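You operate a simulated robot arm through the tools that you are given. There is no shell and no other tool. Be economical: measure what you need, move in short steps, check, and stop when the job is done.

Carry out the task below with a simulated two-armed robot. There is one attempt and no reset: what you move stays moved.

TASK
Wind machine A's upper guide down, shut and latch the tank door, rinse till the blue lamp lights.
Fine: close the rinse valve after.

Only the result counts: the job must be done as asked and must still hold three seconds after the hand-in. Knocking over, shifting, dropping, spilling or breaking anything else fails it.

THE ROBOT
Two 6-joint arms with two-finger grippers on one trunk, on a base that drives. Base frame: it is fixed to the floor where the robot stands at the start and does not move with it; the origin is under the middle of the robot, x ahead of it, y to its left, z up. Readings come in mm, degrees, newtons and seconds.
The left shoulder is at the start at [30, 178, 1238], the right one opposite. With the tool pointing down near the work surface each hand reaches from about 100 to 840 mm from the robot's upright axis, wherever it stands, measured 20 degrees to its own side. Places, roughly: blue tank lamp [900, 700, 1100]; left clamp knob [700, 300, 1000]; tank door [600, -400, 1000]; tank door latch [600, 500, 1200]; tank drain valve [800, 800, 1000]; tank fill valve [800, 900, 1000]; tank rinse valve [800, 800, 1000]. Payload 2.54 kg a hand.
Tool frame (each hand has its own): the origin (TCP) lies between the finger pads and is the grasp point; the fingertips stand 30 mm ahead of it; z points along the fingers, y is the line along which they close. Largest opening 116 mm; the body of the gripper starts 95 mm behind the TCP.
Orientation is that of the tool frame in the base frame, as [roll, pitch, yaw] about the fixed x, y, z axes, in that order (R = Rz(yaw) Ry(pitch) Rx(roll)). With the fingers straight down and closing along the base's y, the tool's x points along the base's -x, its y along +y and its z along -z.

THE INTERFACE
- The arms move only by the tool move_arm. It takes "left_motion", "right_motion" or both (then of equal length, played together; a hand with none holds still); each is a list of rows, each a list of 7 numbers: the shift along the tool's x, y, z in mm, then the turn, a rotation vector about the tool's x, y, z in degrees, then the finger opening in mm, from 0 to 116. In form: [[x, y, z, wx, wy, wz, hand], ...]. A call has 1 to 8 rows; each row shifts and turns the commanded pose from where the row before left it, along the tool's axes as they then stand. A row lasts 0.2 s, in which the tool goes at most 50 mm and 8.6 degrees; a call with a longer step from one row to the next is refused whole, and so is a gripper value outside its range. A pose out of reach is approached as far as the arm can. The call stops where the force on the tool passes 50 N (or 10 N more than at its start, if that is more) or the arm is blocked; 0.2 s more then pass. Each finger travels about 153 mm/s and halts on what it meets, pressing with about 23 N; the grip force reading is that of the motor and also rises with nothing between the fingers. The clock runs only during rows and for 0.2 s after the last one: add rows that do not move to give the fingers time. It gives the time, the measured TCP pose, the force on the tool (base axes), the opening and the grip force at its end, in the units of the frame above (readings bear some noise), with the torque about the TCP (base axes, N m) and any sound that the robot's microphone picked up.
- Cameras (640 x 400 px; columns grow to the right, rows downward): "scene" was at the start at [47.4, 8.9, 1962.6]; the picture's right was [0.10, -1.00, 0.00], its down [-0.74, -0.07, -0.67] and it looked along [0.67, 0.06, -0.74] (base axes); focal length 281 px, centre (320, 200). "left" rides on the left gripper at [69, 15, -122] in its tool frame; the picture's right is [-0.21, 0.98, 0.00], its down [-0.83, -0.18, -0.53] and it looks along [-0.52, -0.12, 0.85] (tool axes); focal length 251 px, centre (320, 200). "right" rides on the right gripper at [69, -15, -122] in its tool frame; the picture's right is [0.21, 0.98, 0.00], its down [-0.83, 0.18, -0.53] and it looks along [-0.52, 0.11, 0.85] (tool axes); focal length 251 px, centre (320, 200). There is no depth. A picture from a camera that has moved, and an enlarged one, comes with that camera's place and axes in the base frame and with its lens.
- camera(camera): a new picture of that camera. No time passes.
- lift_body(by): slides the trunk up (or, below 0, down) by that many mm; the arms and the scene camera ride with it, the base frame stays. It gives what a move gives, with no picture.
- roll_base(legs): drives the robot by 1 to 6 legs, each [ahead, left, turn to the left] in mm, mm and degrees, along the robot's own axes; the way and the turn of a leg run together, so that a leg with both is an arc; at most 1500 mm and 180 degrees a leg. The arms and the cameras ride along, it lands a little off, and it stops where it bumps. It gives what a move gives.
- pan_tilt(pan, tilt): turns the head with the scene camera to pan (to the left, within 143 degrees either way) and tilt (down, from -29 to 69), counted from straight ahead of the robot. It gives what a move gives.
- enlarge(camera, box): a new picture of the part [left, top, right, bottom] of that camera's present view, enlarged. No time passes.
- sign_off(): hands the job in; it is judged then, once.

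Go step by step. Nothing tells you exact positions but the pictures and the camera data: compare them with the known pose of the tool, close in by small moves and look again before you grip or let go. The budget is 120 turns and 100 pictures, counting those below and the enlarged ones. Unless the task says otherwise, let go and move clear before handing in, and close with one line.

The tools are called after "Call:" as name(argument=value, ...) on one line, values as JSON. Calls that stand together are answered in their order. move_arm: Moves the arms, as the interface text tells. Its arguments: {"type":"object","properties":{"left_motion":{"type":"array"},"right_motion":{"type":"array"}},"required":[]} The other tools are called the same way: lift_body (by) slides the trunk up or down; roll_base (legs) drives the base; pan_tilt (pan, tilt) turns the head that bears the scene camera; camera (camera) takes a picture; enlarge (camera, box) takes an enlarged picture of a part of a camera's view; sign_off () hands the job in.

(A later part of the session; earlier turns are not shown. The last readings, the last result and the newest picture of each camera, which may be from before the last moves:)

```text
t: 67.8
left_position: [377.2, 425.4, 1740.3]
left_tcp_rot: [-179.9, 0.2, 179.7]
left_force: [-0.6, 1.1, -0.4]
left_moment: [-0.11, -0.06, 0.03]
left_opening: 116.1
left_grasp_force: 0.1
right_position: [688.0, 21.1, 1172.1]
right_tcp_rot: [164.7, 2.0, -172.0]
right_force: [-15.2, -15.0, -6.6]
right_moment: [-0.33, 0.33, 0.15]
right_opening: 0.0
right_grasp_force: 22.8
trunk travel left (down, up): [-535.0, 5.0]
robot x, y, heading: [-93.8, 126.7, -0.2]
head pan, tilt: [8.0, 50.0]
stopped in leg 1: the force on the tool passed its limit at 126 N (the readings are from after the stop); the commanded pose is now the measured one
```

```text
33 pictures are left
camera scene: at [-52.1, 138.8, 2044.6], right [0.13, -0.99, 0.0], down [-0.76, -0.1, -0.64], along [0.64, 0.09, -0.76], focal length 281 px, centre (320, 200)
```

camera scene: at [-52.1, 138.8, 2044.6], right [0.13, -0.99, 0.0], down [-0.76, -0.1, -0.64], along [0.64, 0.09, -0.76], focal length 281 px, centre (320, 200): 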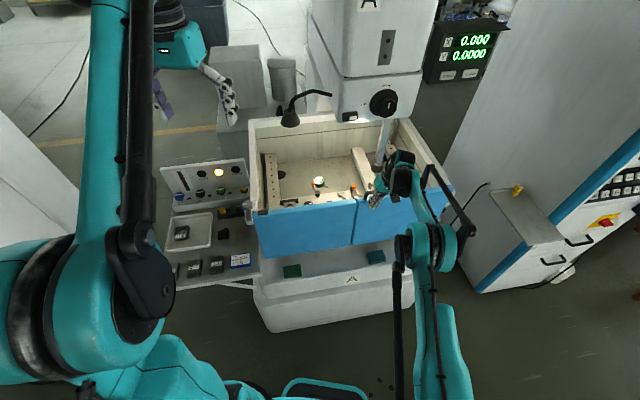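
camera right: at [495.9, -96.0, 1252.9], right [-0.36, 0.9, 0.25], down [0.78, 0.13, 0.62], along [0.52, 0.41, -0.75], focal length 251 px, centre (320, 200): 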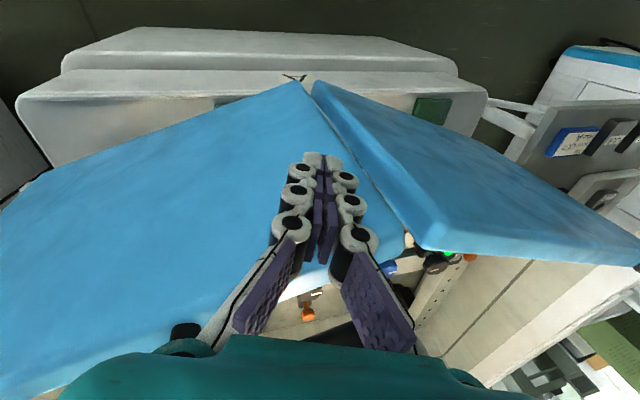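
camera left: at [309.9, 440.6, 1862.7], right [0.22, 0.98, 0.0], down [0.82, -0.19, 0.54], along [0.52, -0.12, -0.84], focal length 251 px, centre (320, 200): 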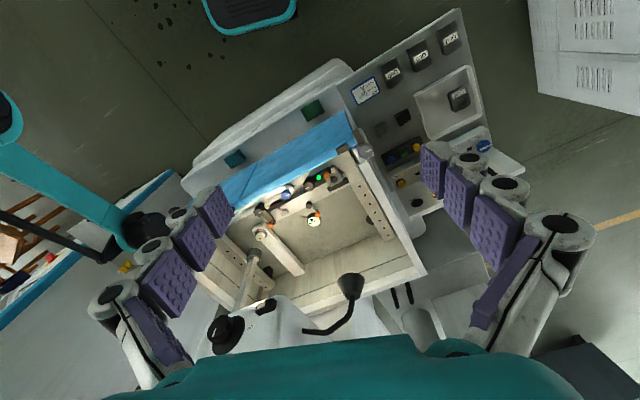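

The retract was refused, and the base drive pressed the hand against the (shut) door before stopping; nothing looks displaced. I'll now retract the right hand in legal steps, on its own.

Call:
move_arm(right_motion=[[30, 0, 0, 0, 0, 0, 0], [35, 0, -15, 0, 0, 0, 0], [30, -10, -25, 0, 0, 0, 0], [30, -20, -25, 0, 0, 0, 0], [30, -20, -25, 0, 0, 0, 0], [30, -20, -25, 0, 0, 0, 0], [30, -20, -25, 0, 0, 0, 0]])

Call:
enlarge(camera="scene", box=[160, 110, 480, 310])

```text
t: 69.4
left_position: [379.2, 424.2, 1740.4]
left_tcp_rot: [180.0, 0.1, 179.7]
left_force: [0.7, -0.5, 0.0]
left_moment: [0.01, -0.04, 0.01]
left_opening: 116.0
left_grasp_force: 0.2
right_position: [491.0, -126.4, 1275.3]
right_tcp_rot: [163.5, 2.5, -171.8]
right_force: [0.1, -0.1, 1.3]
right_moment: [0.01, -0.02, -0.02]
right_opening: 0.2
right_grasp_force: 23.0
trunk travel left (down, up): [-535.0, 5.0]
robot x, y, heading: [-91.8, 128.0, -0.1]
head pan, tilt: [8.0, 50.0]
```

```text
2.00 times, centred on (320, 210) of scene
camera zoom: at [-50.1, 136.5, 2044.7], right [0.14, -0.99, 0.0], down [-0.76, -0.1, -0.64], along [0.64, 0.09, -0.77], focal length 563 px, centre (320, 180)
```

zoom: 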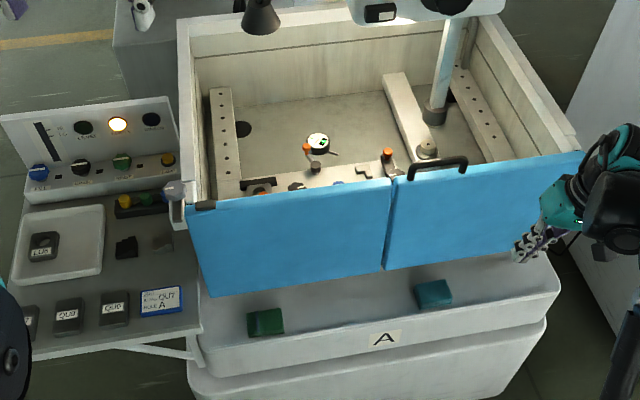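

Call:
roll_base(legs=[[70, 150, 0]])

Call:
camera(camera="left")

Call:
enlarge(camera="scene", box=[180, 140, 340, 260])

```text
t: 70.9
left_position: [449.6, 574.5, 1741.7]
left_tcp_rot: [179.8, 0.1, 179.6]
left_force: [-0.1, -1.5, 0.1]
left_moment: [0.04, 0.01, -0.01]
left_opening: 116.0
left_grasp_force: 0.1
right_position: [560.0, 24.1, 1274.1]
right_tcp_rot: [163.4, 2.5, -172.0]
right_force: [-0.7, -0.6, 0.1]
right_moment: [0.04, 0.01, 0.02]
right_opening: 0.2
right_grasp_force: 23.7
trunk travel left (down, up): [-535.0, 5.0]
robot x, y, heading: [-24.9, 279.1, -0.2]
head pan, tilt: [8.0, 50.0]
```

```text
31 pictures are left
camera left: at [380.9, 589.9, 1863.3], right [0.22, 0.98, 0.0], down [0.82, -0.19, 0.54], along [0.52, -0.12, -0.84], focal length 251 px, centre (320, 200)
```

left: 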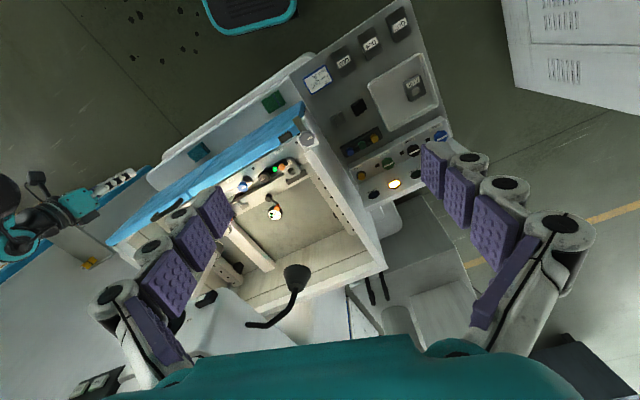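

```text
3.33 times, centred on (260, 200) of scene
camera zoom: at [19.1, 287.7, 2044.7], right [0.13, -0.99, 0.0], down [-0.76, -0.1, -0.64], along [0.64, 0.09, -0.77], focal length 938 px, centre (520, 200)
```

zoom: 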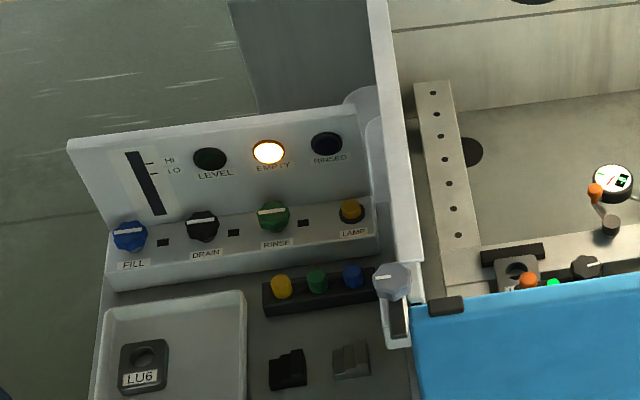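

Latch knob triangulates to (587, 508, ~1207). I bring the left hand down above it.

Call:
move_arm(left_motion=[[-17, -8, 45, 0, 0, 0, 90], [-17, -8, 45, 0, 0, 0, 90], [-17, -8, 45, 0, 0, 0, 90], [-17, -8, 45, 0, 0, 0, 90], [-17, -8, 45, 0, 0, 0, 90], [-17, -8, 45, 0, 0, 0, 90], [-17, -8, 45, 0, 0, 0, 90], [-17, -8, 45, 0, 0, 0, 90]])

Call:
camera(camera="left")

```text
t: 72.7
left_position: [590.3, 512.4, 1377.4]
left_tcp_rot: [180.0, 0.0, 179.6]
left_force: [-0.4, -0.1, 0.6]
left_moment: [0.0, 0.03, 0.01]
left_opening: 89.8
left_grasp_force: 0.0
right_position: [563.6, 27.1, 1273.2]
right_tcp_rot: [163.6, 2.3, -172.0]
right_force: [0.5, 0.1, 0.3]
right_moment: [-0.01, 0.02, 0.01]
right_opening: 0.0
right_grasp_force: 23.6
trunk travel left (down, up): [-535.0, 5.0]
robot x, y, heading: [-24.3, 278.4, -0.2]
head pan, tilt: [8.0, 50.0]
```

```text
29 pictures are left
camera left: at [521.4, 528.7, 1499.5], right [0.22, 0.98, 0.0], down [0.82, -0.19, 0.53], along [0.52, -0.12, -0.85], focal length 251 px, centre (320, 200)
```

left: 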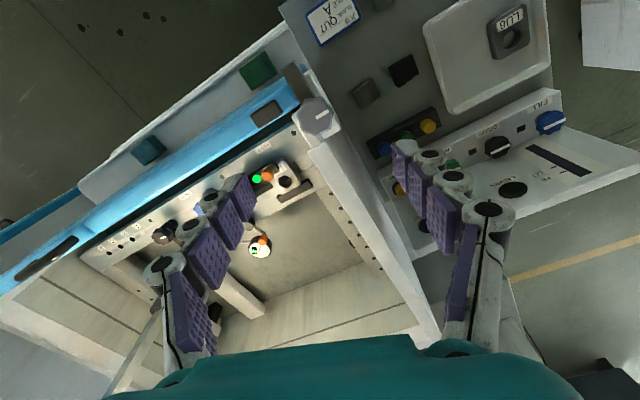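

Call:
move_arm(left_motion=[[0, -1, 25, 0, 0, 8.5, 70], [0, -2, 25, 0, 0, 8.5, 70], [0, -1, 25, 0, 0, 8.5, 70], [0, 0, 20, 0, 0, 8.5, 70], [0, 0, 15, 0, 0, 8.5, 70]])

Call:
camera(camera="left")

Call:
enlarge(camera="scene", box=[220, 140, 340, 240])

```text
t: 73.9
left_position: [587.8, 508.7, 1270.5]
left_tcp_rot: [179.9, 0.1, 137.0]
left_force: [0.2, 0.0, 0.0]
left_moment: [-0.03, 0.05, -0.02]
left_opening: 69.9
left_grasp_force: 0.0
right_position: [561.8, 26.8, 1275.1]
right_tcp_rot: [163.7, 2.4, -172.1]
right_force: [0.4, 0.0, -0.8]
right_moment: [0.01, 0.01, 0.02]
right_opening: 0.0
right_grasp_force: 23.4
trunk travel left (down, up): [-535.0, 5.0]
robot x, y, heading: [-23.1, 277.6, -0.4]
head pan, tilt: [8.0, 50.0]
```

```text
28 pictures are left
camera left: at [547.4, 567.0, 1392.4], right [0.82, 0.57, 0.0], down [0.48, -0.7, 0.53], along [0.3, -0.44, -0.84], focal length 251 px, centre (320, 200)
```

left: 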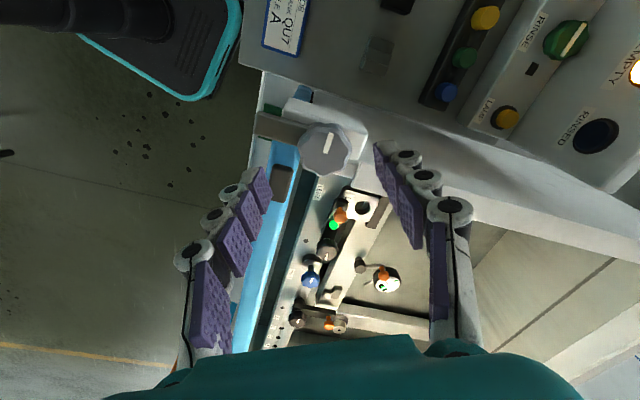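

```text
4.00 times, centred on (280, 190) of scene
camera zoom: at [21.7, 291.5, 2044.6], right [0.13, -0.99, 0.0], down [-0.76, -0.1, -0.64], along [0.64, 0.09, -0.77], focal length 1125 px, centre (480, 240)
```

zoom: 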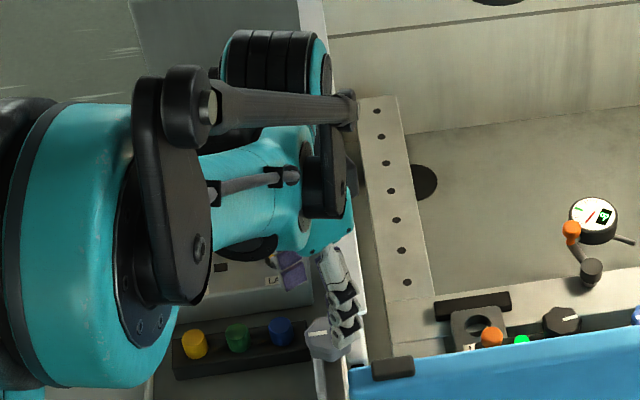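

Call:
move_arm(left_motion=[[0, 4, 20, 0, 0, 0, 70], [0, 0, 20, 0, 0, 0, 70], [0, 0, 16, 0, 0, 0, 70], [0, 0, 0, 0, 0, 0, 30], [0, 0, 0, 0, 0, 0, 30]])

Call:
camera(camera="left")

```text
t: 75.1
left_position: [588.6, 511.4, 1213.5]
left_tcp_rot: [-180.0, 0.2, 137.1]
left_force: [-1.3, -1.3, -0.2]
left_moment: [-0.34, 0.16, 0.0]
left_opening: 40.7
left_grasp_force: 45.2
right_position: [560.1, 25.8, 1274.5]
right_tcp_rot: [163.6, 2.5, -172.0]
right_force: [0.0, 0.4, 0.7]
right_moment: [-0.01, -0.02, -0.02]
right_opening: 0.0
right_grasp_force: 23.1
trunk travel left (down, up): [-535.0, 5.0]
robot x, y, heading: [-25.6, 281.9, -0.5]
head pan, tilt: [8.0, 50.0]
```

```text
26 pictures are left
camera left: at [548.5, 569.1, 1336.4], right [0.82, 0.57, 0.0], down [0.48, -0.69, 0.54], along [0.3, -0.44, -0.84], focal length 251 px, centre (320, 200)
```

left: 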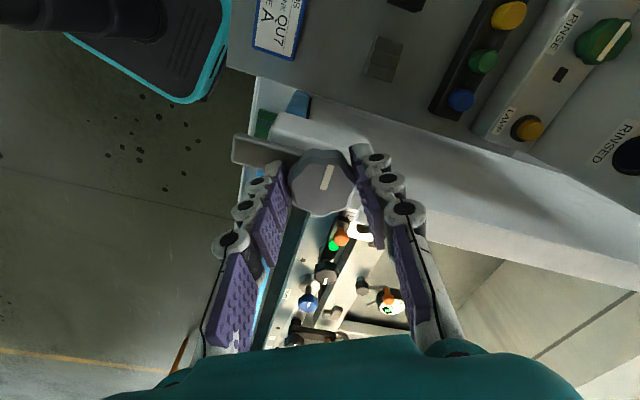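

Gripped. The bar must swing counter-clockwise (from above) over the keeper.

Call:
move_arm(left_motion=[[0, 0, 0, 0, 0, -8.5, 30], [0, 0, 0, 0, 0, -8.5, 30], [0, 0, 0, 0, 0, -8.5, 30], [0, 0, 0, 0, 0, -8.5, 30], [0, 0, 0, 0, 0, -8.5, 30], [0, 0, 0, 0, 0, -8.5, 30], [0, 0, 0, 0, 0, -8.5, 30], [0, 0, 0, 0, 0, -8.5, 30]])

Call:
camera(camera="left")

```text
t: 76.2
left_position: [587.0, 508.5, 1215.3]
left_tcp_rot: [-179.8, -0.1, 175.2]
left_force: [-4.4, -8.1, -3.1]
left_moment: [0.19, 0.14, -0.05]
left_opening: 40.8
left_grasp_force: 44.8
right_position: [559.2, 25.3, 1276.1]
right_tcp_rot: [163.6, 2.5, -171.9]
right_force: [0.6, -0.2, 0.1]
right_moment: [-0.02, -0.01, 0.02]
right_opening: 0.2
right_grasp_force: 23.2
trunk travel left (down, up): [-535.0, 5.0]
robot x, y, heading: [-26.7, 279.8, -0.3]
head pan, tilt: [8.0, 50.0]
stopped in row 5 (left hand): the force on the tool passed its limit at 52 N (the readings are from after the stop); the commanded pose is now the measured one
```

```text
25 pictures are left
camera left: at [520.2, 528.7, 1336.6], right [0.3, 0.96, -0.01], down [0.81, -0.25, 0.53], along [0.51, -0.16, -0.85], focal length 251 px, centre (320, 200)
```

left: 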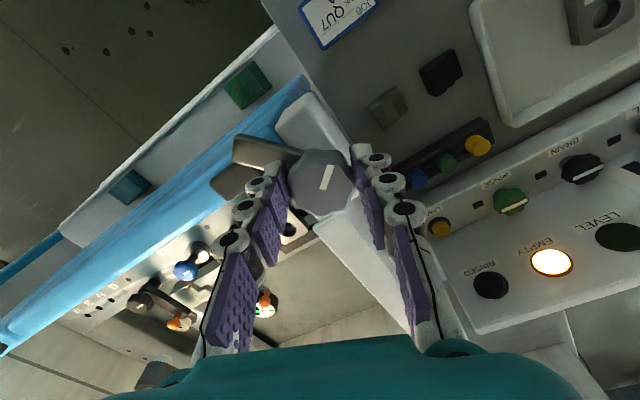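

Call:
move_arm(left_motion=[[0, 0, 0, 0, 0, 0, 50], [0, 0, 0, 0, 0, 0, 30], [0, 0, 0, 0, 0, 0, 30], [0, 0, 0, 0, 0, -6, 30], [0, 0, 0, 0, 0, -6, 30], [0, 0, 0, 0, 0, -6, 30], [0, 0, 0, 0, 0, -6, 30], [0, 0, 0, 0, 0, -6, 30]])

Call:
camera(camera="left")

```text
t: 78.0
left_position: [589.9, 505.3, 1215.5]
left_tcp_rot: [-179.9, -0.2, -154.7]
left_force: [5.9, -23.2, 2.6]
left_moment: [-0.75, -0.64, -0.05]
left_opening: 40.4
left_grasp_force: 45.7
right_position: [560.7, 22.5, 1274.4]
right_tcp_rot: [163.4, 2.5, -172.0]
right_force: [0.4, -0.5, 0.1]
right_moment: [-0.01, 0.01, 0.01]
right_opening: 0.0
right_grasp_force: 22.8
trunk travel left (down, up): [-535.0, 5.0]
robot x, y, heading: [-29.4, 281.2, -0.1]
head pan, tilt: [8.0, 50.0]
```

```text
24 pictures are left
camera left: at [520.6, 489.0, 1336.5], right [-0.22, 0.97, 0.0], down [0.83, 0.19, 0.53], along [0.52, 0.12, -0.85], focal length 251 px, centre (320, 200)
```

left: 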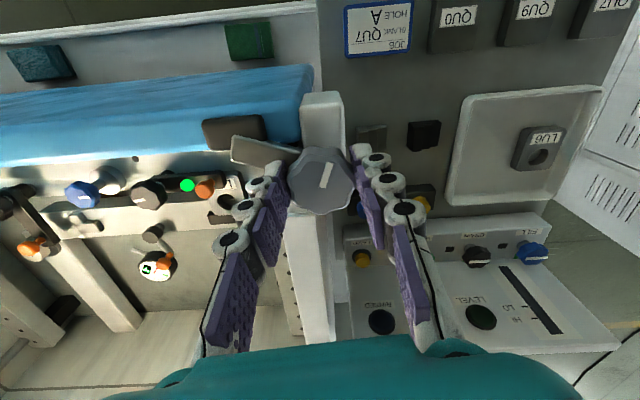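

Call:
enlarge(camera="left", box=[190, 80, 350, 230])

Call:
enlarge(camera="scene", box=[240, 180, 340, 260])

```text
2.67 times, centred on (270, 155) of left
camera zoom: at [520.6, 489.0, 1336.5], right [-0.22, 0.97, 0.0], down [0.83, 0.19, 0.53], along [0.52, 0.12, -0.85], focal length 670 px, centre (453, 320)
```

zoom: 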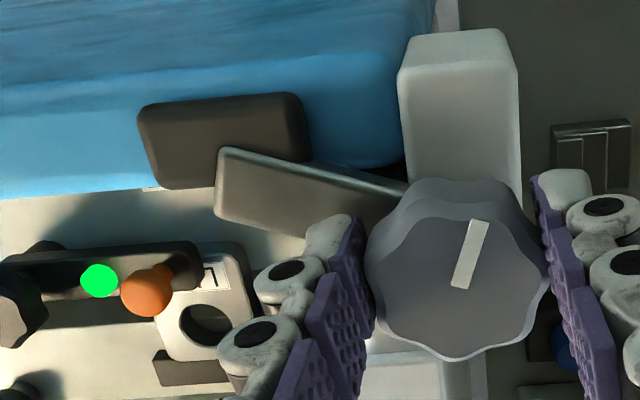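

```text
5.00 times, centred on (290, 220) of scene
camera zoom: at [21.4, 285.3, 2044.7], right [0.13, -0.99, 0.0], down [-0.76, -0.1, -0.64], along [0.64, 0.09, -0.77], focal length 1407 px, centre (470, 100)
```

zoom: 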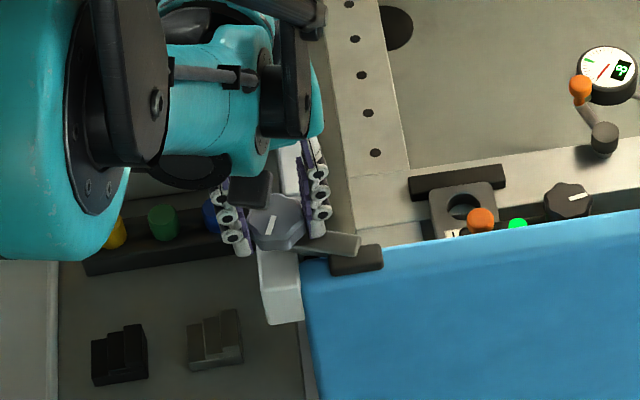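

The bar is over the keeper at about 65°. I continue to its end stop.

Call:
move_arm(left_motion=[[0, 0, 0, 0, 0, 0, 50], [0, 0, 0, 0, 0, 0, 30], [0, 0, 0, 0, 0, 0, 30], [0, 0, 0, 0, 0, -6, 30], [0, 0, 0, 0, 0, -6, 30], [0, 0, 0, 0, 0, -6, 30], [0, 0, 0, 0, 0, -6, 30], [0, 0, 0, 0, 0, -6, 30]])

Call:
enlarge(camera="left", box=[150, 50, 390, 250])

```text
t: 79.8
left_position: [590.6, 504.3, 1214.8]
left_tcp_rot: [-180.0, -0.3, -124.8]
left_force: [18.4, -28.4, 4.7]
left_moment: [-0.68, -0.37, -0.81]
left_opening: 40.8
left_grasp_force: 45.2
right_position: [563.1, 21.9, 1272.7]
right_tcp_rot: [163.4, 2.5, -172.0]
right_force: [-0.8, -0.5, 0.2]
right_moment: [0.01, -0.01, -0.02]
right_opening: 0.3
right_grasp_force: 22.9
trunk travel left (down, up): [-535.0, 5.0]
robot x, y, heading: [-24.7, 277.2, -0.4]
head pan, tilt: [8.0, 50.0]
```

```text
2.00 times, centred on (270, 150) of left
camera zoom: at [540.0, 455.9, 1336.3], right [-0.68, 0.73, 0.0], down [0.62, 0.58, 0.53], along [0.39, 0.36, -0.85], focal length 503 px, centre (420, 300)
```

zoom: 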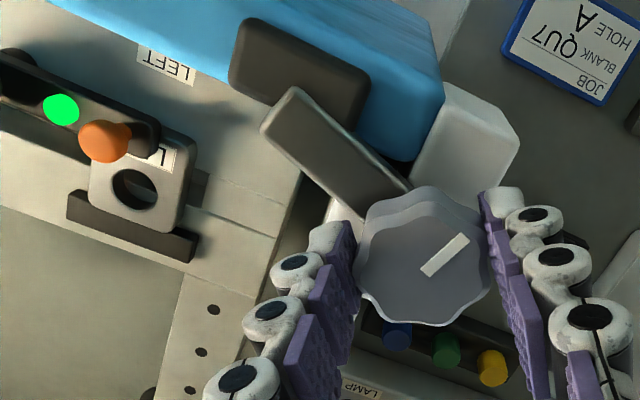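

The knob hit its stop (the hand slipped a bit further round), with the bar over the keeper. I release, lift, and pull the right hand back.

Call:
move_arm(left_motion=[[0, 0, 0, 0, 0, 0, 70], [0, 0, -30, 0, 0, 8, 70], [0, 0, -40, 0, 0, 8, 70], [0, 0, -40, 0, 0, 8, 70], [0, 0, -40, 0, 0, 8, 70], [0, 0, 0, 0, 0, 8, 70], [0, 0, 0, 0, 0, 8, 70], [0, 0, 0, 0, 0, 8, 70]], right_motion=[[0, 0, 0, 0, 0, 0, 0], [30, 0, -10, 0, 0, 0, 0], [30, 0, -10, 0, 0, 0, 0], [30, 0, -10, 0, 0, 0, 0], [30, 0, -10, 0, 0, 0, 0], [30, 0, -10, 0, 0, 0, 0], [0, 0, 0, 0, 0, 0, 0], [0, 0, 0, 0, 0, 0, 0]])

Call:
roll_base(legs=[[0, 180, 0]])

Call:
camera(camera="left")

Call:
enlarge(camera="scene", box=[240, 110, 440, 260])

```text
t: 81.7
left_position: [587.7, 510.0, 1363.9]
left_tcp_rot: [-179.8, -0.1, 179.2]
left_force: [0.1, 0.2, 0.5]
left_moment: [0.0, -0.05, -0.02]
left_opening: 69.6
left_grasp_force: 0.1
right_position: [412.3, -7.6, 1314.8]
right_tcp_rot: [162.8, 2.9, -172.1]
right_force: [0.1, -0.2, -0.9]
right_moment: [0.03, -0.01, -0.02]
right_opening: 0.1
right_grasp_force: 23.7
trunk travel left (down, up): [-535.0, 5.0]
robot x, y, heading: [-27.8, 277.2, -0.3]
head pan, tilt: [8.0, 50.0]
```

```text
t: 83.1
left_position: [589.8, 682.8, 1364.2]
left_tcp_rot: [-179.9, -0.1, 179.2]
left_force: [-0.1, -0.7, 0.4]
left_moment: [0.03, -0.01, 0.02]
left_opening: 70.1
left_grasp_force: 0.1
right_position: [414.1, 166.3, 1314.9]
right_tcp_rot: [162.8, 2.9, -172.2]
right_force: [-0.2, 0.4, -0.2]
right_moment: [0.02, 0.04, 0.0]
right_opening: 0.1
right_grasp_force: 23.5
trunk travel left (down, up): [-535.0, 5.0]
robot x, y, heading: [-23.5, 459.7, -0.4]
head pan, tilt: [8.0, 50.0]
```

```text
20 pictures are left
camera left: at [521.4, 699.3, 1486.3], right [0.23, 0.97, 0.0], down [0.82, -0.19, 0.53], along [0.52, -0.12, -0.85], focal length 251 px, centre (320, 200)
```

left: 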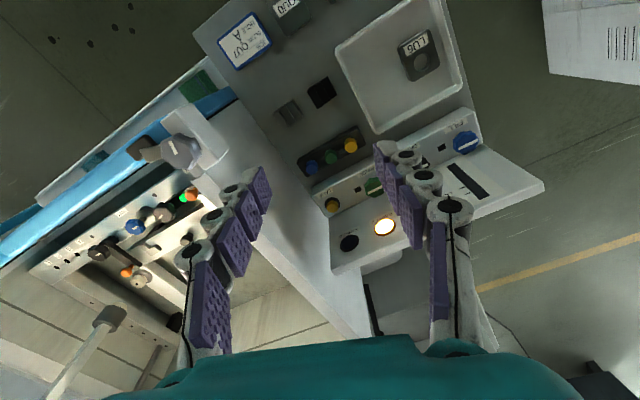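

```text
2.67 times, centred on (340, 185) of scene
camera zoom: at [21.6, 464.4, 2044.7], right [0.13, -0.99, 0.0], down [-0.76, -0.1, -0.64], along [0.64, 0.09, -0.77], focal length 750 px, centre (267, 240)
```

zoom: 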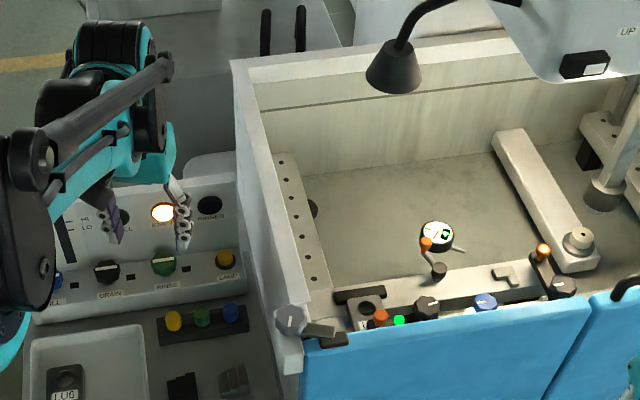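

The latch bar lies over the keeper. The valve strip looks roughly horizontal with upright knobs; RINSE is about (768, 738, ~1055), so I drive 60 mm closer and bring the hand over it.

Call:
roll_base(legs=[[60, 0, 0]])

Call:
move_arm(left_motion=[[-20, 8, 20, 0, 0, 0, 80], [-20, 8, 20, 0, 0, 0, 80], [-20, 8, 20, 0, 0, 0, 80], [-20, 8, 30, 0, 0, 0, 80], [-10, 5, 40, 0, 0, 0, 80], [-5, 5, 40, 0, 0, 0, 80]])

Call:
camera(camera="left")

```text
t: 84.1
left_position: [643.7, 684.9, 1366.7]
left_tcp_rot: [-179.8, 0.1, 179.2]
left_force: [-0.4, 0.6, 0.5]
left_moment: [0.04, -0.06, 0.02]
left_opening: 70.1
left_grasp_force: 0.1
right_position: [467.3, 168.5, 1316.6]
right_tcp_rot: [162.9, 3.0, -172.2]
right_force: [-0.4, 0.0, 0.0]
right_moment: [0.01, -0.07, -0.03]
right_opening: 0.1
right_grasp_force: 23.1
trunk travel left (down, up): [-535.0, 5.0]
robot x, y, heading: [35.5, 453.5, -0.3]
head pan, tilt: [8.0, 50.0]
```

```text
t: 85.5
left_position: [744.4, 726.0, 1194.4]
left_tcp_rot: [-179.8, -0.3, 179.3]
left_force: [0.6, 0.7, -1.0]
left_moment: [-0.01, -0.01, -0.02]
left_opening: 80.1
left_grasp_force: 0.0
right_position: [473.4, 168.9, 1314.4]
right_tcp_rot: [162.9, 2.8, -172.1]
right_force: [-0.4, 0.3, 0.8]
right_moment: [0.01, 0.04, 0.0]
right_opening: 0.0
right_grasp_force: 23.2
trunk travel left (down, up): [-535.0, 5.0]
robot x, y, heading: [32.4, 454.0, -0.4]
head pan, tilt: [8.0, 50.0]
```

```text
18 pictures are left
camera left: at [676.0, 742.7, 1315.8], right [0.23, 0.97, 0.0], down [0.83, -0.19, 0.53], along [0.52, -0.13, -0.85], focal length 251 px, centre (320, 200)
```

left: 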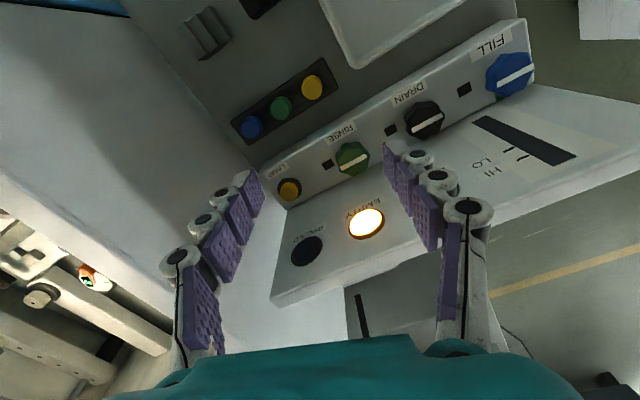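

Call:
move_arm(left_motion=[[-12, 7, 20, 0, 0, 0, 70], [-13, 8, 25, 0, 0, 0, 70], [-13, 7, 25, 0, 0, -7.5, 70], [0, 0, 20, 0, 0, -7.5, 70], [0, 0, 0, 0, 0, 0, 70]])

Call:
camera(camera="left")

Call:
enlarge(camera="scene", box=[230, 130, 350, 230])

```text
t: 86.7
left_position: [781.7, 747.4, 1103.2]
left_tcp_rot: [-179.9, -0.2, -165.7]
left_force: [0.0, -0.3, 0.9]
left_moment: [-0.03, -0.01, -0.03]
left_opening: 69.8
left_grasp_force: 0.0
right_position: [472.2, 168.1, 1315.4]
right_tcp_rot: [162.8, 2.9, -172.2]
right_force: [-0.1, 0.3, -0.6]
right_moment: [-0.01, -0.01, 0.01]
right_opening: 0.0
right_grasp_force: 23.0
trunk travel left (down, up): [-535.0, 5.0]
robot x, y, heading: [35.5, 455.5, -0.5]
head pan, tilt: [8.0, 50.0]
```

```text
17 pictures are left
camera left: at [711.0, 745.3, 1225.3], right [-0.03, 1.0, 0.0], down [0.85, 0.03, 0.53], along [0.53, 0.01, -0.85], focal length 251 px, centre (320, 200)
```

left: 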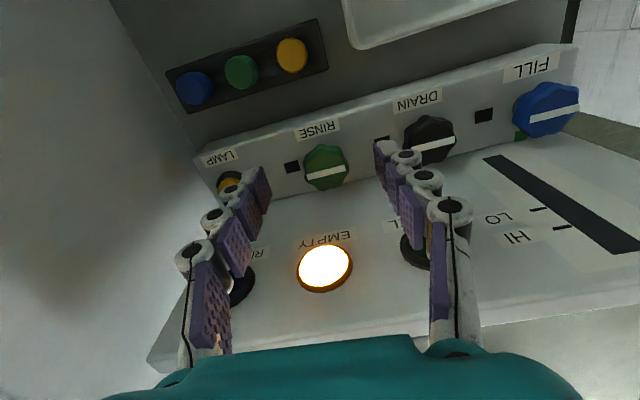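

```text
4.00 times, centred on (290, 180) of scene
camera zoom: at [79.6, 467.4, 2044.7], right [0.13, -0.99, 0.0], down [-0.76, -0.1, -0.64], along [0.64, 0.09, -0.77], focal length 1125 px, centre (440, 280)
```

zoom: 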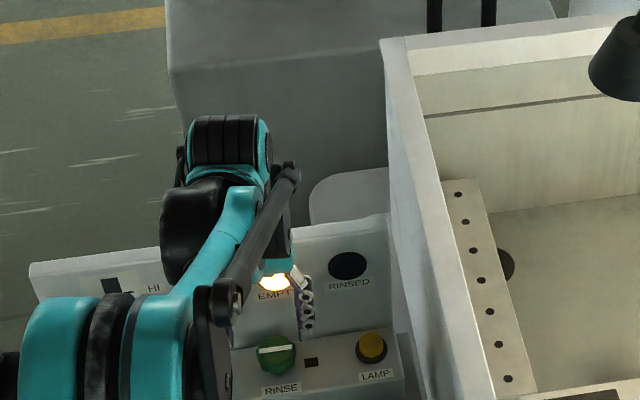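

Call:
move_arm(left_motion=[[-5, 0, 15, 0, 0, 0, 70], [-5, 0, 15, 0, 0, 0, 70], [0, 0, 14, 0, 0, 0, 70], [0, 0, 10, 0, 0, 0, 70]])

Call:
camera(camera="left")

```text
t: 87.7
left_position: [759.6, 742.5, 1072.2]
left_tcp_rot: [-179.8, 0.0, -165.8]
left_force: [0.5, 0.1, 0.3]
left_moment: [0.01, 0.0, 0.04]
left_opening: 70.1
left_grasp_force: 0.0
left hand out of reach, approached as far as the arm can: row 1, 2, 3, 4
right_position: [472.6, 168.9, 1315.0]
right_tcp_rot: [162.9, 2.9, -172.1]
right_force: [-1.1, -0.6, -0.9]
right_moment: [0.05, -0.01, 0.0]
right_opening: 0.3
right_grasp_force: 23.4
trunk travel left (down, up): [-535.0, 5.0]
robot x, y, heading: [34.6, 454.8, -0.4]
head pan, tilt: [8.0, 50.0]
```

```text
15 pictures are left
camera left: at [689.7, 740.8, 1194.2], right [-0.03, 1.0, 0.0], down [0.84, 0.03, 0.53], along [0.53, 0.01, -0.85], focal length 251 px, centre (320, 200)
```

left: 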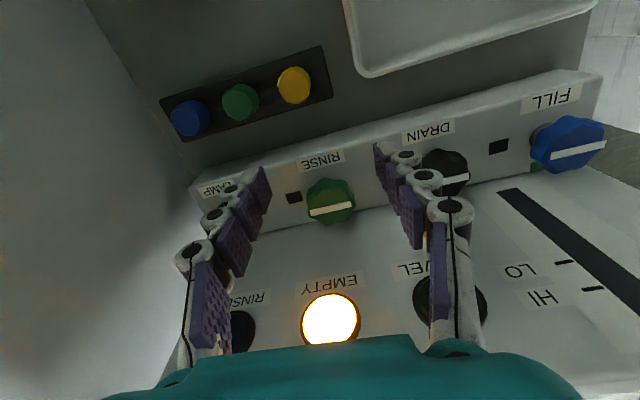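

Out of reach with the trunk this high. I raise the hand, lower the trunk, then approach again.

Call:
move_arm(left_motion=[[0, 0, -40, 0, 0, 0, 70], [0, 0, -45, 0, 0, 0, 70], [0, 0, -45, 0, 0, 0, 70]])

Call:
lift_body(by=-120)

```text
t: 88.5
left_position: [761.2, 744.7, 1203.4]
left_tcp_rot: [-179.7, -0.2, -165.8]
left_force: [-0.4, -0.7, -0.2]
left_moment: [-0.01, 0.03, -0.02]
left_opening: 70.0
left_grasp_force: 0.0
right_position: [471.3, 168.8, 1315.1]
right_tcp_rot: [162.9, 3.0, -172.3]
right_force: [0.1, -0.4, -0.6]
right_moment: [0.04, -0.02, -0.02]
right_opening: 0.0
right_grasp_force: 23.0
trunk travel left (down, up): [-535.0, 5.0]
robot x, y, heading: [32.8, 457.4, -0.7]
head pan, tilt: [8.0, 50.0]
```

```text
t: 90.0
left_position: [761.3, 744.1, 1084.3]
left_tcp_rot: [-179.9, -0.2, -165.8]
left_force: [0.1, 0.0, 0.3]
left_moment: [-0.02, 0.0, -0.03]
left_opening: 69.8
left_grasp_force: 0.0
right_position: [471.8, 169.4, 1195.5]
right_tcp_rot: [162.8, 3.0, -172.2]
right_force: [0.1, -0.8, 0.6]
right_moment: [-0.01, -0.02, 0.04]
right_opening: 0.0
right_grasp_force: 23.4
trunk travel left (down, up): [-415.0, 125.0]
robot x, y, heading: [35.7, 457.9, -0.6]
head pan, tilt: [8.0, 50.0]
```

Call:
move_arm(left_motion=[[-14, 0, 0, 0, 0, 0, 70], [-14, 0, 5, 0, 0, 0, 70], [0, 0, 10, 0, 0, 0, 70], [0, 0, 10, 0, 0, 0, 70], [0, 0, 10, 0, 0, 0, 70]])

Call:
camera(camera="left")

```text
t: 91.2
left_position: [789.2, 750.8, 1046.9]
left_tcp_rot: [-179.8, -0.2, -165.8]
left_force: [0.3, 0.2, 0.0]
left_moment: [-0.04, 0.0, -0.04]
left_opening: 69.9
left_grasp_force: 0.0
right_position: [472.4, 169.1, 1194.6]
right_tcp_rot: [162.9, 2.9, -172.2]
right_force: [0.4, -0.2, 0.2]
right_moment: [-0.04, -0.02, 0.0]
right_opening: 0.0
right_grasp_force: 23.2
trunk travel left (down, up): [-415.0, 125.0]
robot x, y, heading: [34.0, 457.9, -0.5]
head pan, tilt: [8.0, 50.0]
```

```text
14 pictures are left
camera left: at [718.2, 748.2, 1169.7], right [-0.03, 1.0, 0.0], down [0.85, 0.03, 0.53], along [0.53, 0.01, -0.85], focal length 251 px, centre (320, 200)
```

left: 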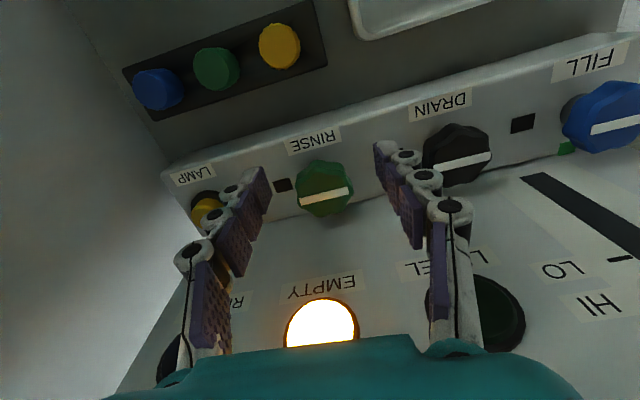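

Knob size suggests it's actually lower and further, about (818, 756, 992). I go on stepwise.

Call:
move_arm(left_motion=[[-10, 0, 10, 0, 0, 0, 70], [-10, 0, 10, 0, 0, 0, 70], [0, 0, 12, 0, 0, 0, 70]])

Call:
camera(camera="left")

```text
t: 92.0
left_position: [801.8, 754.5, 1016.7]
left_tcp_rot: [-179.8, -0.1, -165.8]
left_force: [-0.8, 0.3, -0.3]
left_moment: [0.0, 0.05, 0.04]
left_opening: 69.8
left_grasp_force: 0.0
left hand out of reach, approached as far as the arm can: row 3
right_position: [471.3, 167.5, 1196.5]
right_tcp_rot: [163.0, 2.9, -172.2]
right_force: [0.4, 0.0, -0.2]
right_moment: [-0.01, -0.01, 0.04]
right_opening: 0.1
right_grasp_force: 23.0
trunk travel left (down, up): [-415.0, 125.0]
robot x, y, heading: [34.2, 456.1, -0.3]
head pan, tilt: [8.0, 50.0]
```

```text
13 pictures are left
camera left: at [730.6, 752.2, 1140.5], right [-0.03, 1.0, 0.0], down [0.85, 0.03, 0.53], along [0.53, 0.01, -0.85], focal length 251 px, centre (320, 200)
```

left: 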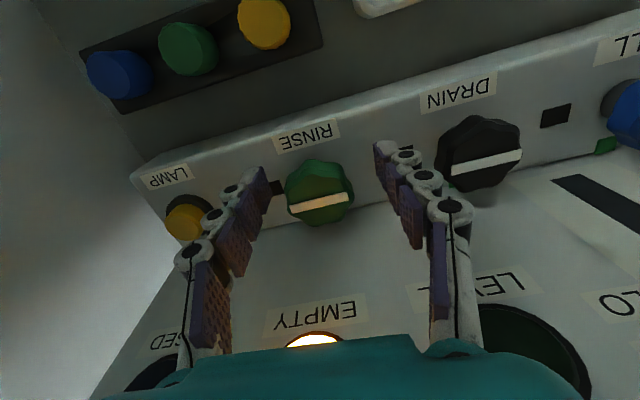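

The knob cap is now right between the fingertips. I close on it and try turning counter-clockwise.

Call:
move_arm(left_motion=[[0, 0, 0, 0, 0, 0, 30], [0, 0, 0, 0, 0, 0, 30], [0, 0, 0, 0, 0, 0, 30], [0, 0, 0, 0, 0, -7, 30], [0, 0, 0, 0, 0, -7, 30], [0, 0, 0, 0, 0, -7, 30], [0, 0, 0, 0, 0, 0, 30]])

Call:
camera(camera="left")

```text
t: 93.6
left_position: [804.0, 745.7, 1017.7]
left_tcp_rot: [-179.7, -0.2, -145.1]
left_force: [22.2, -35.5, 6.4]
left_moment: [-0.36, -1.4, -0.6]
left_opening: 41.8
left_grasp_force: 44.6
right_position: [473.3, 164.6, 1192.6]
right_tcp_rot: [162.7, 2.8, -172.3]
right_force: [0.4, -0.6, 0.8]
right_moment: [-0.03, 0.0, -0.04]
right_opening: 0.0
right_grasp_force: 23.5
trunk travel left (down, up): [-415.0, 125.0]
robot x, y, heading: [32.3, 455.8, -0.5]
head pan, tilt: [8.0, 50.0]
```

```text
12 pictures are left
camera left: at [739.4, 718.7, 1140.9], right [-0.38, 0.92, -0.01], down [0.78, 0.33, 0.53], along [0.49, 0.2, -0.85], focal length 251 px, centre (320, 200)
```

left: 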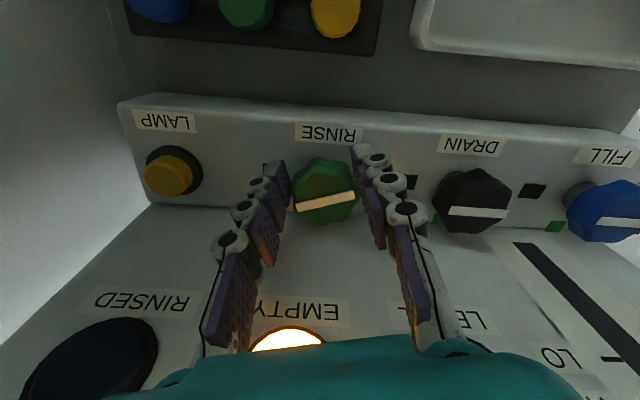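

The valve turns counter-clockwise. I take out the sideways load and continue.

Call:
move_arm(left_motion=[[2, -8, 0, 0, 0, 0, 30], [0, 0, 0, 0, 0, -8, 30], [0, 0, 0, 0, 0, -8, 30], [0, 0, 0, 0, 0, -8, 30], [0, 0, 0, 0, 0, -8, 30], [0, 0, 0, 0, 0, -8, 30], [0, 0, 0, 0, 0, -8, 30], [0, 0, 0, 0, 0, -8, 30]])

Call:
camera(camera="left")

```text
t: 94.8
left_position: [808.7, 739.3, 1018.7]
left_tcp_rot: [-179.0, -0.3, -116.0]
left_force: [14.1, -12.2, -5.0]
left_moment: [0.91, -0.67, -0.36]
left_opening: 41.3
left_grasp_force: 45.0
right_position: [471.7, 168.4, 1194.6]
right_tcp_rot: [162.9, 2.8, -172.3]
right_force: [0.2, 1.1, 1.0]
right_moment: [-0.08, -0.05, 0.0]
right_opening: 0.0
right_grasp_force: 22.6
trunk travel left (down, up): [-415.0, 125.0]
robot x, y, heading: [36.4, 455.3, -0.5]
head pan, tilt: [8.0, 50.0]
stopped in row 5 (left hand): the force on the tool passed its limit at 54 N (the readings are from after the stop); the commanded pose is now the measured one
```

```text
11 pictures are left
camera left: at [764.0, 685.1, 1140.7], right [-0.78, 0.62, -0.02], down [0.52, 0.67, 0.53], along [0.34, 0.41, -0.85], focal length 251 px, centre (320, 200)
```

left: 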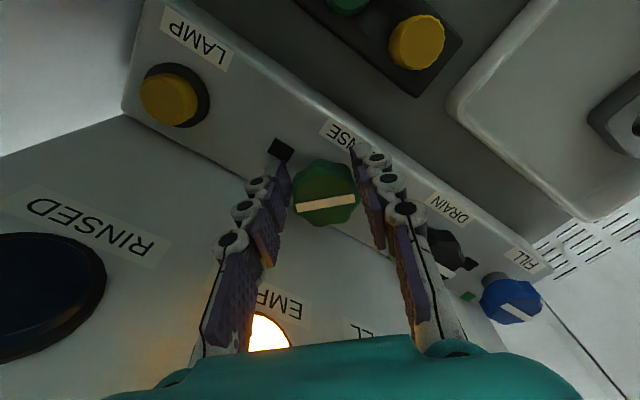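

Call:
move_arm(left_motion=[[0, 0, 0, 0, 0, 0, 55], [0, 0, 0, 0, 0, 0, 30], [0, 0, 0, 0, 0, 0, 30], [0, 0, 0, 0, 0, -7, 30], [0, 0, 0, 0, 0, -7, 30], [0, 0, 0, 0, 0, -7, 30], [0, 0, 0, 0, 0, -7, 30], [0, 0, 0, 0, 0, -7, 30]])

Call:
camera(camera="left")

```text
t: 96.6
left_position: [812.3, 736.7, 1018.6]
left_tcp_rot: [-179.1, -0.4, -81.0]
left_force: [35.7, -24.8, 3.2]
left_moment: [1.69, -5.0, -1.74]
left_opening: 53.7
left_grasp_force: 17.7
right_position: [474.4, 164.1, 1191.1]
right_tcp_rot: [162.7, 2.7, -172.4]
right_force: [-0.4, 0.7, 0.1]
right_moment: [0.01, 0.01, -0.01]
right_opening: 0.0
right_grasp_force: 23.1
trunk travel left (down, up): [-415.0, 125.0]
robot x, y, heading: [34.6, 455.9, -0.2]
head pan, tilt: [8.0, 50.0]
```

```text
10 pictures are left
camera left: at [806.4, 665.8, 1140.9], right [-1.0, 0.06, -0.02], down [0.04, 0.85, 0.53], along [0.05, 0.53, -0.85], focal length 251 px, centre (320, 200)
```

left: 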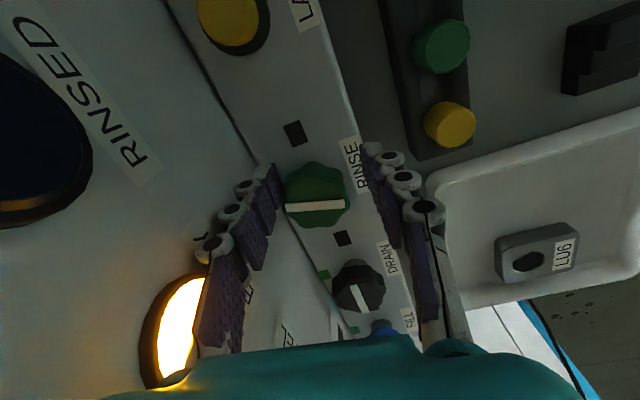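

The valve is about 65° open. I ease the grip and wait a moment to see whether the blue RINSED lamp responds.

Call:
move_arm(left_motion=[[0, 0, 0, 0, 0, 0, 60], [0, 0, 0, 0, 0, 0, 60], [0, 0, 0, 0, 0, 0, 60], [0, 0, 0, 0, 0, 0, 60], [0, 0, 0, 0, 0, 0, 60], [0, 0, 0, 0, 0, 0, 60], [0, 0, 0, 0, 0, 0, 60], [0, 0, 0, 0, 0, 0, 60]])

Call:
camera(camera="left")

```text
t: 98.4
left_position: [810.4, 735.5, 1018.8]
left_tcp_rot: [-179.7, -0.7, -81.2]
left_force: [7.6, -34.7, -31.0]
left_moment: [0.66, -4.58, -1.82]
left_opening: 58.8
left_grasp_force: 0.0
right_position: [474.5, 164.3, 1192.9]
right_tcp_rot: [162.7, 2.7, -172.2]
right_force: [0.3, -0.6, -0.1]
right_moment: [0.0, 0.03, 0.0]
right_opening: 0.0
right_grasp_force: 23.2
trunk travel left (down, up): [-415.0, 125.0]
robot x, y, heading: [35.8, 458.0, -0.5]
head pan, tilt: [8.0, 50.0]
```

```text
9 pictures are left
camera left: at [805.2, 665.3, 1141.0], right [-1.0, 0.06, -0.01], down [0.05, 0.85, 0.52], along [0.04, 0.52, -0.85], focal length 251 px, centre (320, 200)
```

left: 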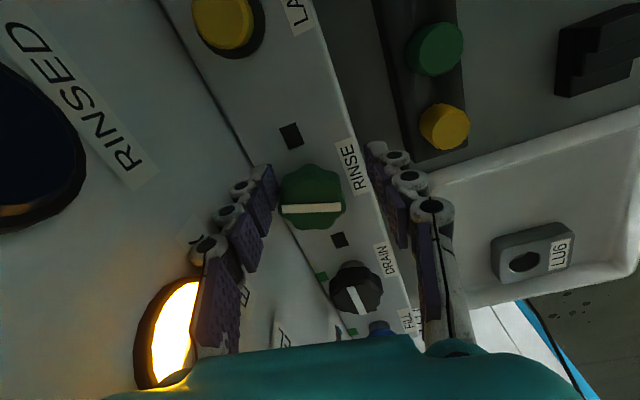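

A finger is jammed against the lamp plate; I lift off and turn the hand back to the roomy orientation, while the rinse runs.

Call:
move_arm(left_motion=[[0, 0, -20, 0, 0, 0, 60], [0, 0, -30, 0, 0, 0, 70], [0, 0, -10, 0, 0, 8.5, 70], [0, 0, 0, 0, 0, 8.5, 70], [0, 0, 0, 0, 0, 8.5, 70], [0, 0, 0, 0, 0, 8.5, 70], [0, 0, 0, 0, 0, 8.5, 70], [0, 0, 0, 0, 0, 8.5, 70]])

Call:
move_arm(left_motion=[[0, 0, 0, 0, 0, 8.5, 70], [0, 0, 0, 0, 0, 8.5, 70], [0, 0, 0, 0, 0, 8.5, 70], [0, 0, 0, 0, 0, 8.5, 70], [0, 0, 0, 0, 0, 0, 70], [0, 0, 0, 0, 0, 0, 70], [0, 0, 0, 0, 0, 0, 70], [0, 0, 0, 0, 0, 0, 70]])

Call:
camera(camera="left")

```text
t: 98.7
left_position: [809.2, 734.2, 1018.8]
left_tcp_rot: [-179.6, -1.3, -81.5]
left_force: [6.3, -12.1, -21.5]
left_moment: [-0.19, -0.7, -0.66]
left_opening: 60.2
left_grasp_force: 0.5
right_position: [474.4, 168.0, 1193.8]
right_tcp_rot: [163.0, 2.8, -172.4]
right_force: [-1.5, 0.0, 0.6]
right_moment: [-0.03, -0.04, -0.01]
right_opening: 0.0
right_grasp_force: 23.1
trunk travel left (down, up): [-415.0, 125.0]
robot x, y, heading: [31.4, 449.3, -0.5]
head pan, tilt: [8.0, 50.0]
stopped in row 1 (left hand): the force on the tool passed its limit at 73 N (the readings are from after the stop); the commanded pose is now the measured one
```

```text
t: 100.5
left_position: [806.8, 736.6, 1021.0]
left_tcp_rot: [-179.1, -0.5, -115.1]
left_force: [0.1, 1.0, -0.2]
left_moment: [0.03, 0.0, -0.02]
left_opening: 70.1
left_grasp_force: 0.0
right_position: [472.0, 167.8, 1194.8]
right_tcp_rot: [162.9, 3.1, -172.3]
right_force: [-0.5, 0.1, -0.7]
right_moment: [0.02, 0.02, 0.03]
right_opening: 0.1
right_grasp_force: 22.6
trunk travel left (down, up): [-415.0, 125.0]
robot x, y, heading: [35.9, 456.3, -0.6]
head pan, tilt: [8.0, 50.0]
```

```text
8 pictures are left
camera left: at [763.3, 682.5, 1143.5], right [-0.79, 0.61, -0.02], down [0.51, 0.68, 0.53], along [0.33, 0.41, -0.85], focal length 251 px, centre (320, 200)
```

left: 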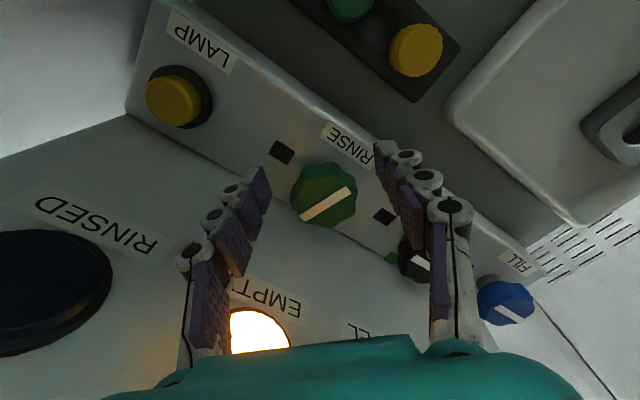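

Free again; the valve is about 75° open and the lamp still dark. I re-grip and turn it to its full opening.

Call:
move_arm(left_motion=[[0, 0, 0, 0, 0, 8.5, 70], [0, 0, 0, 0, 0, 8.5, 70], [0, 0, 0, 0, 0, 0, 30], [0, 0, 0, 0, 0, 0, 30], [0, 0, 0, 0, 0, -7, 30], [0, 0, 0, 0, 0, -7, 30], [0, 0, 0, 0, 0, -7, 30], [0, 0, 0, 0, 0, -4, 30]])

Call:
camera(camera="left")

```text
t: 102.3
left_position: [809.4, 730.6, 1021.6]
left_tcp_rot: [-178.9, -0.7, -107.3]
left_force: [2.6, -12.4, 0.3]
left_moment: [1.07, 0.16, -0.01]
left_opening: 34.3
left_grasp_force: 3.2
right_position: [471.8, 165.4, 1193.6]
right_tcp_rot: [162.8, 2.9, -172.4]
right_force: [-0.1, 0.0, -0.4]
right_moment: [-0.04, -0.02, -0.01]
right_opening: 0.0
right_grasp_force: 22.9
trunk travel left (down, up): [-415.0, 125.0]
robot x, y, heading: [37.1, 455.4, -0.7]
head pan, tilt: [8.0, 50.0]
```

```text
7 pictures are left
camera left: at [772.9, 671.3, 1144.3], right [-0.87, 0.49, -0.02], down [0.41, 0.74, 0.53], along [0.27, 0.45, -0.85], focal length 251 px, centre (320, 200)
```

left: 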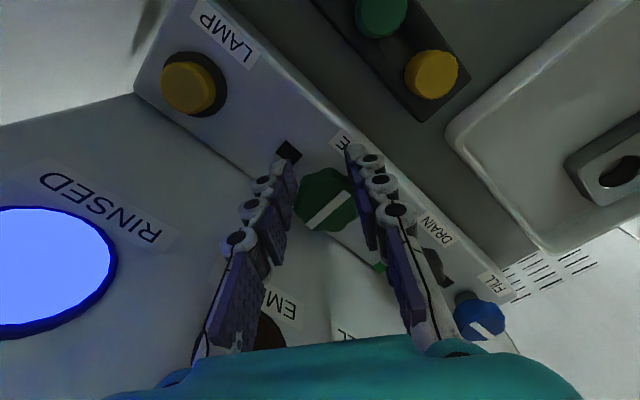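

The blue RINSED lamp is lit. Now I re-centre, grip, and turn the rinse valve back clockwise to close it.

Call:
move_arm(left_motion=[[0, 0, 0, 0, 0, 0, 60], [-3, 2, 2, 0, 0, 0, 60], [0, 0, 0, 0, 0, 0, 30], [0, 0, 0, 0, 0, 0, 30], [0, 0, 0, 0, 0, 7, 30], [0, 0, 0, 0, 0, 7, 30], [0, 0, 0, 0, 0, 7, 30], [0, 0, 0, 0, 0, 7, 30]])

Call:
move_arm(left_motion=[[0, 0, 0, 0, 0, 7, 30], [0, 0, 0, 0, 0, 7, 30], [0, 0, 0, 0, 0, 7, 30], [0, 0, 0, 0, 0, 7, 30], [0, 0, 0, 0, 0, 7, 30], [0, 0, 0, 0, 0, 7, 30], [0, 0, 0, 0, 0, 7, 30]])

Call:
camera(camera="left")

```text
t: 104.1
left_position: [804.3, 740.4, 1018.5]
left_tcp_rot: [-179.2, -0.2, -135.2]
left_force: [-5.7, -4.1, -1.0]
left_moment: [-0.6, 1.03, -0.01]
left_opening: 40.3
left_grasp_force: 44.9
right_position: [470.9, 167.7, 1195.3]
right_tcp_rot: [162.8, 2.9, -172.3]
right_force: [0.0, -0.4, -0.8]
right_moment: [-0.03, 0.02, 0.02]
right_opening: 0.2
right_grasp_force: 23.0
trunk travel left (down, up): [-415.0, 125.0]
robot x, y, heading: [32.3, 453.2, -0.2]
head pan, tilt: [8.0, 50.0]
```

```text
t: 105.1
left_position: [799.2, 747.9, 1018.3]
left_tcp_rot: [-179.5, -0.2, -160.9]
left_force: [-12.7, 9.5, -1.0]
left_moment: [-0.51, 0.66, 0.23]
left_opening: 40.3
left_grasp_force: 45.2
right_position: [471.5, 167.0, 1195.1]
right_tcp_rot: [162.9, 2.9, -172.2]
right_force: [0.5, -0.6, -0.1]
right_moment: [0.04, 0.01, 0.01]
right_opening: 0.2
right_grasp_force: 23.3
trunk travel left (down, up): [-415.0, 125.0]
robot x, y, heading: [37.1, 457.3, -0.1]
head pan, tilt: [8.0, 50.0]
stopped in row 4 (left hand): the force on the tool passed its limit at 52 N (the readings are from after the stop); the commanded pose is now the measured one
```

```text
6 pictures are left
camera left: at [730.3, 740.4, 1141.1], right [-0.12, 0.99, -0.01], down [0.84, 0.1, 0.53], along [0.53, 0.06, -0.85], focal length 251 px, centre (320, 200)
```

left: 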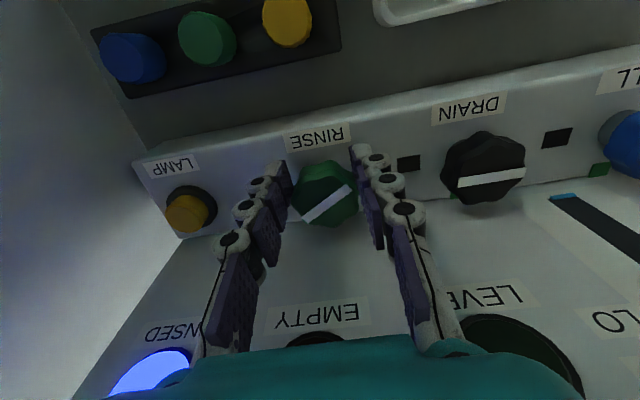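

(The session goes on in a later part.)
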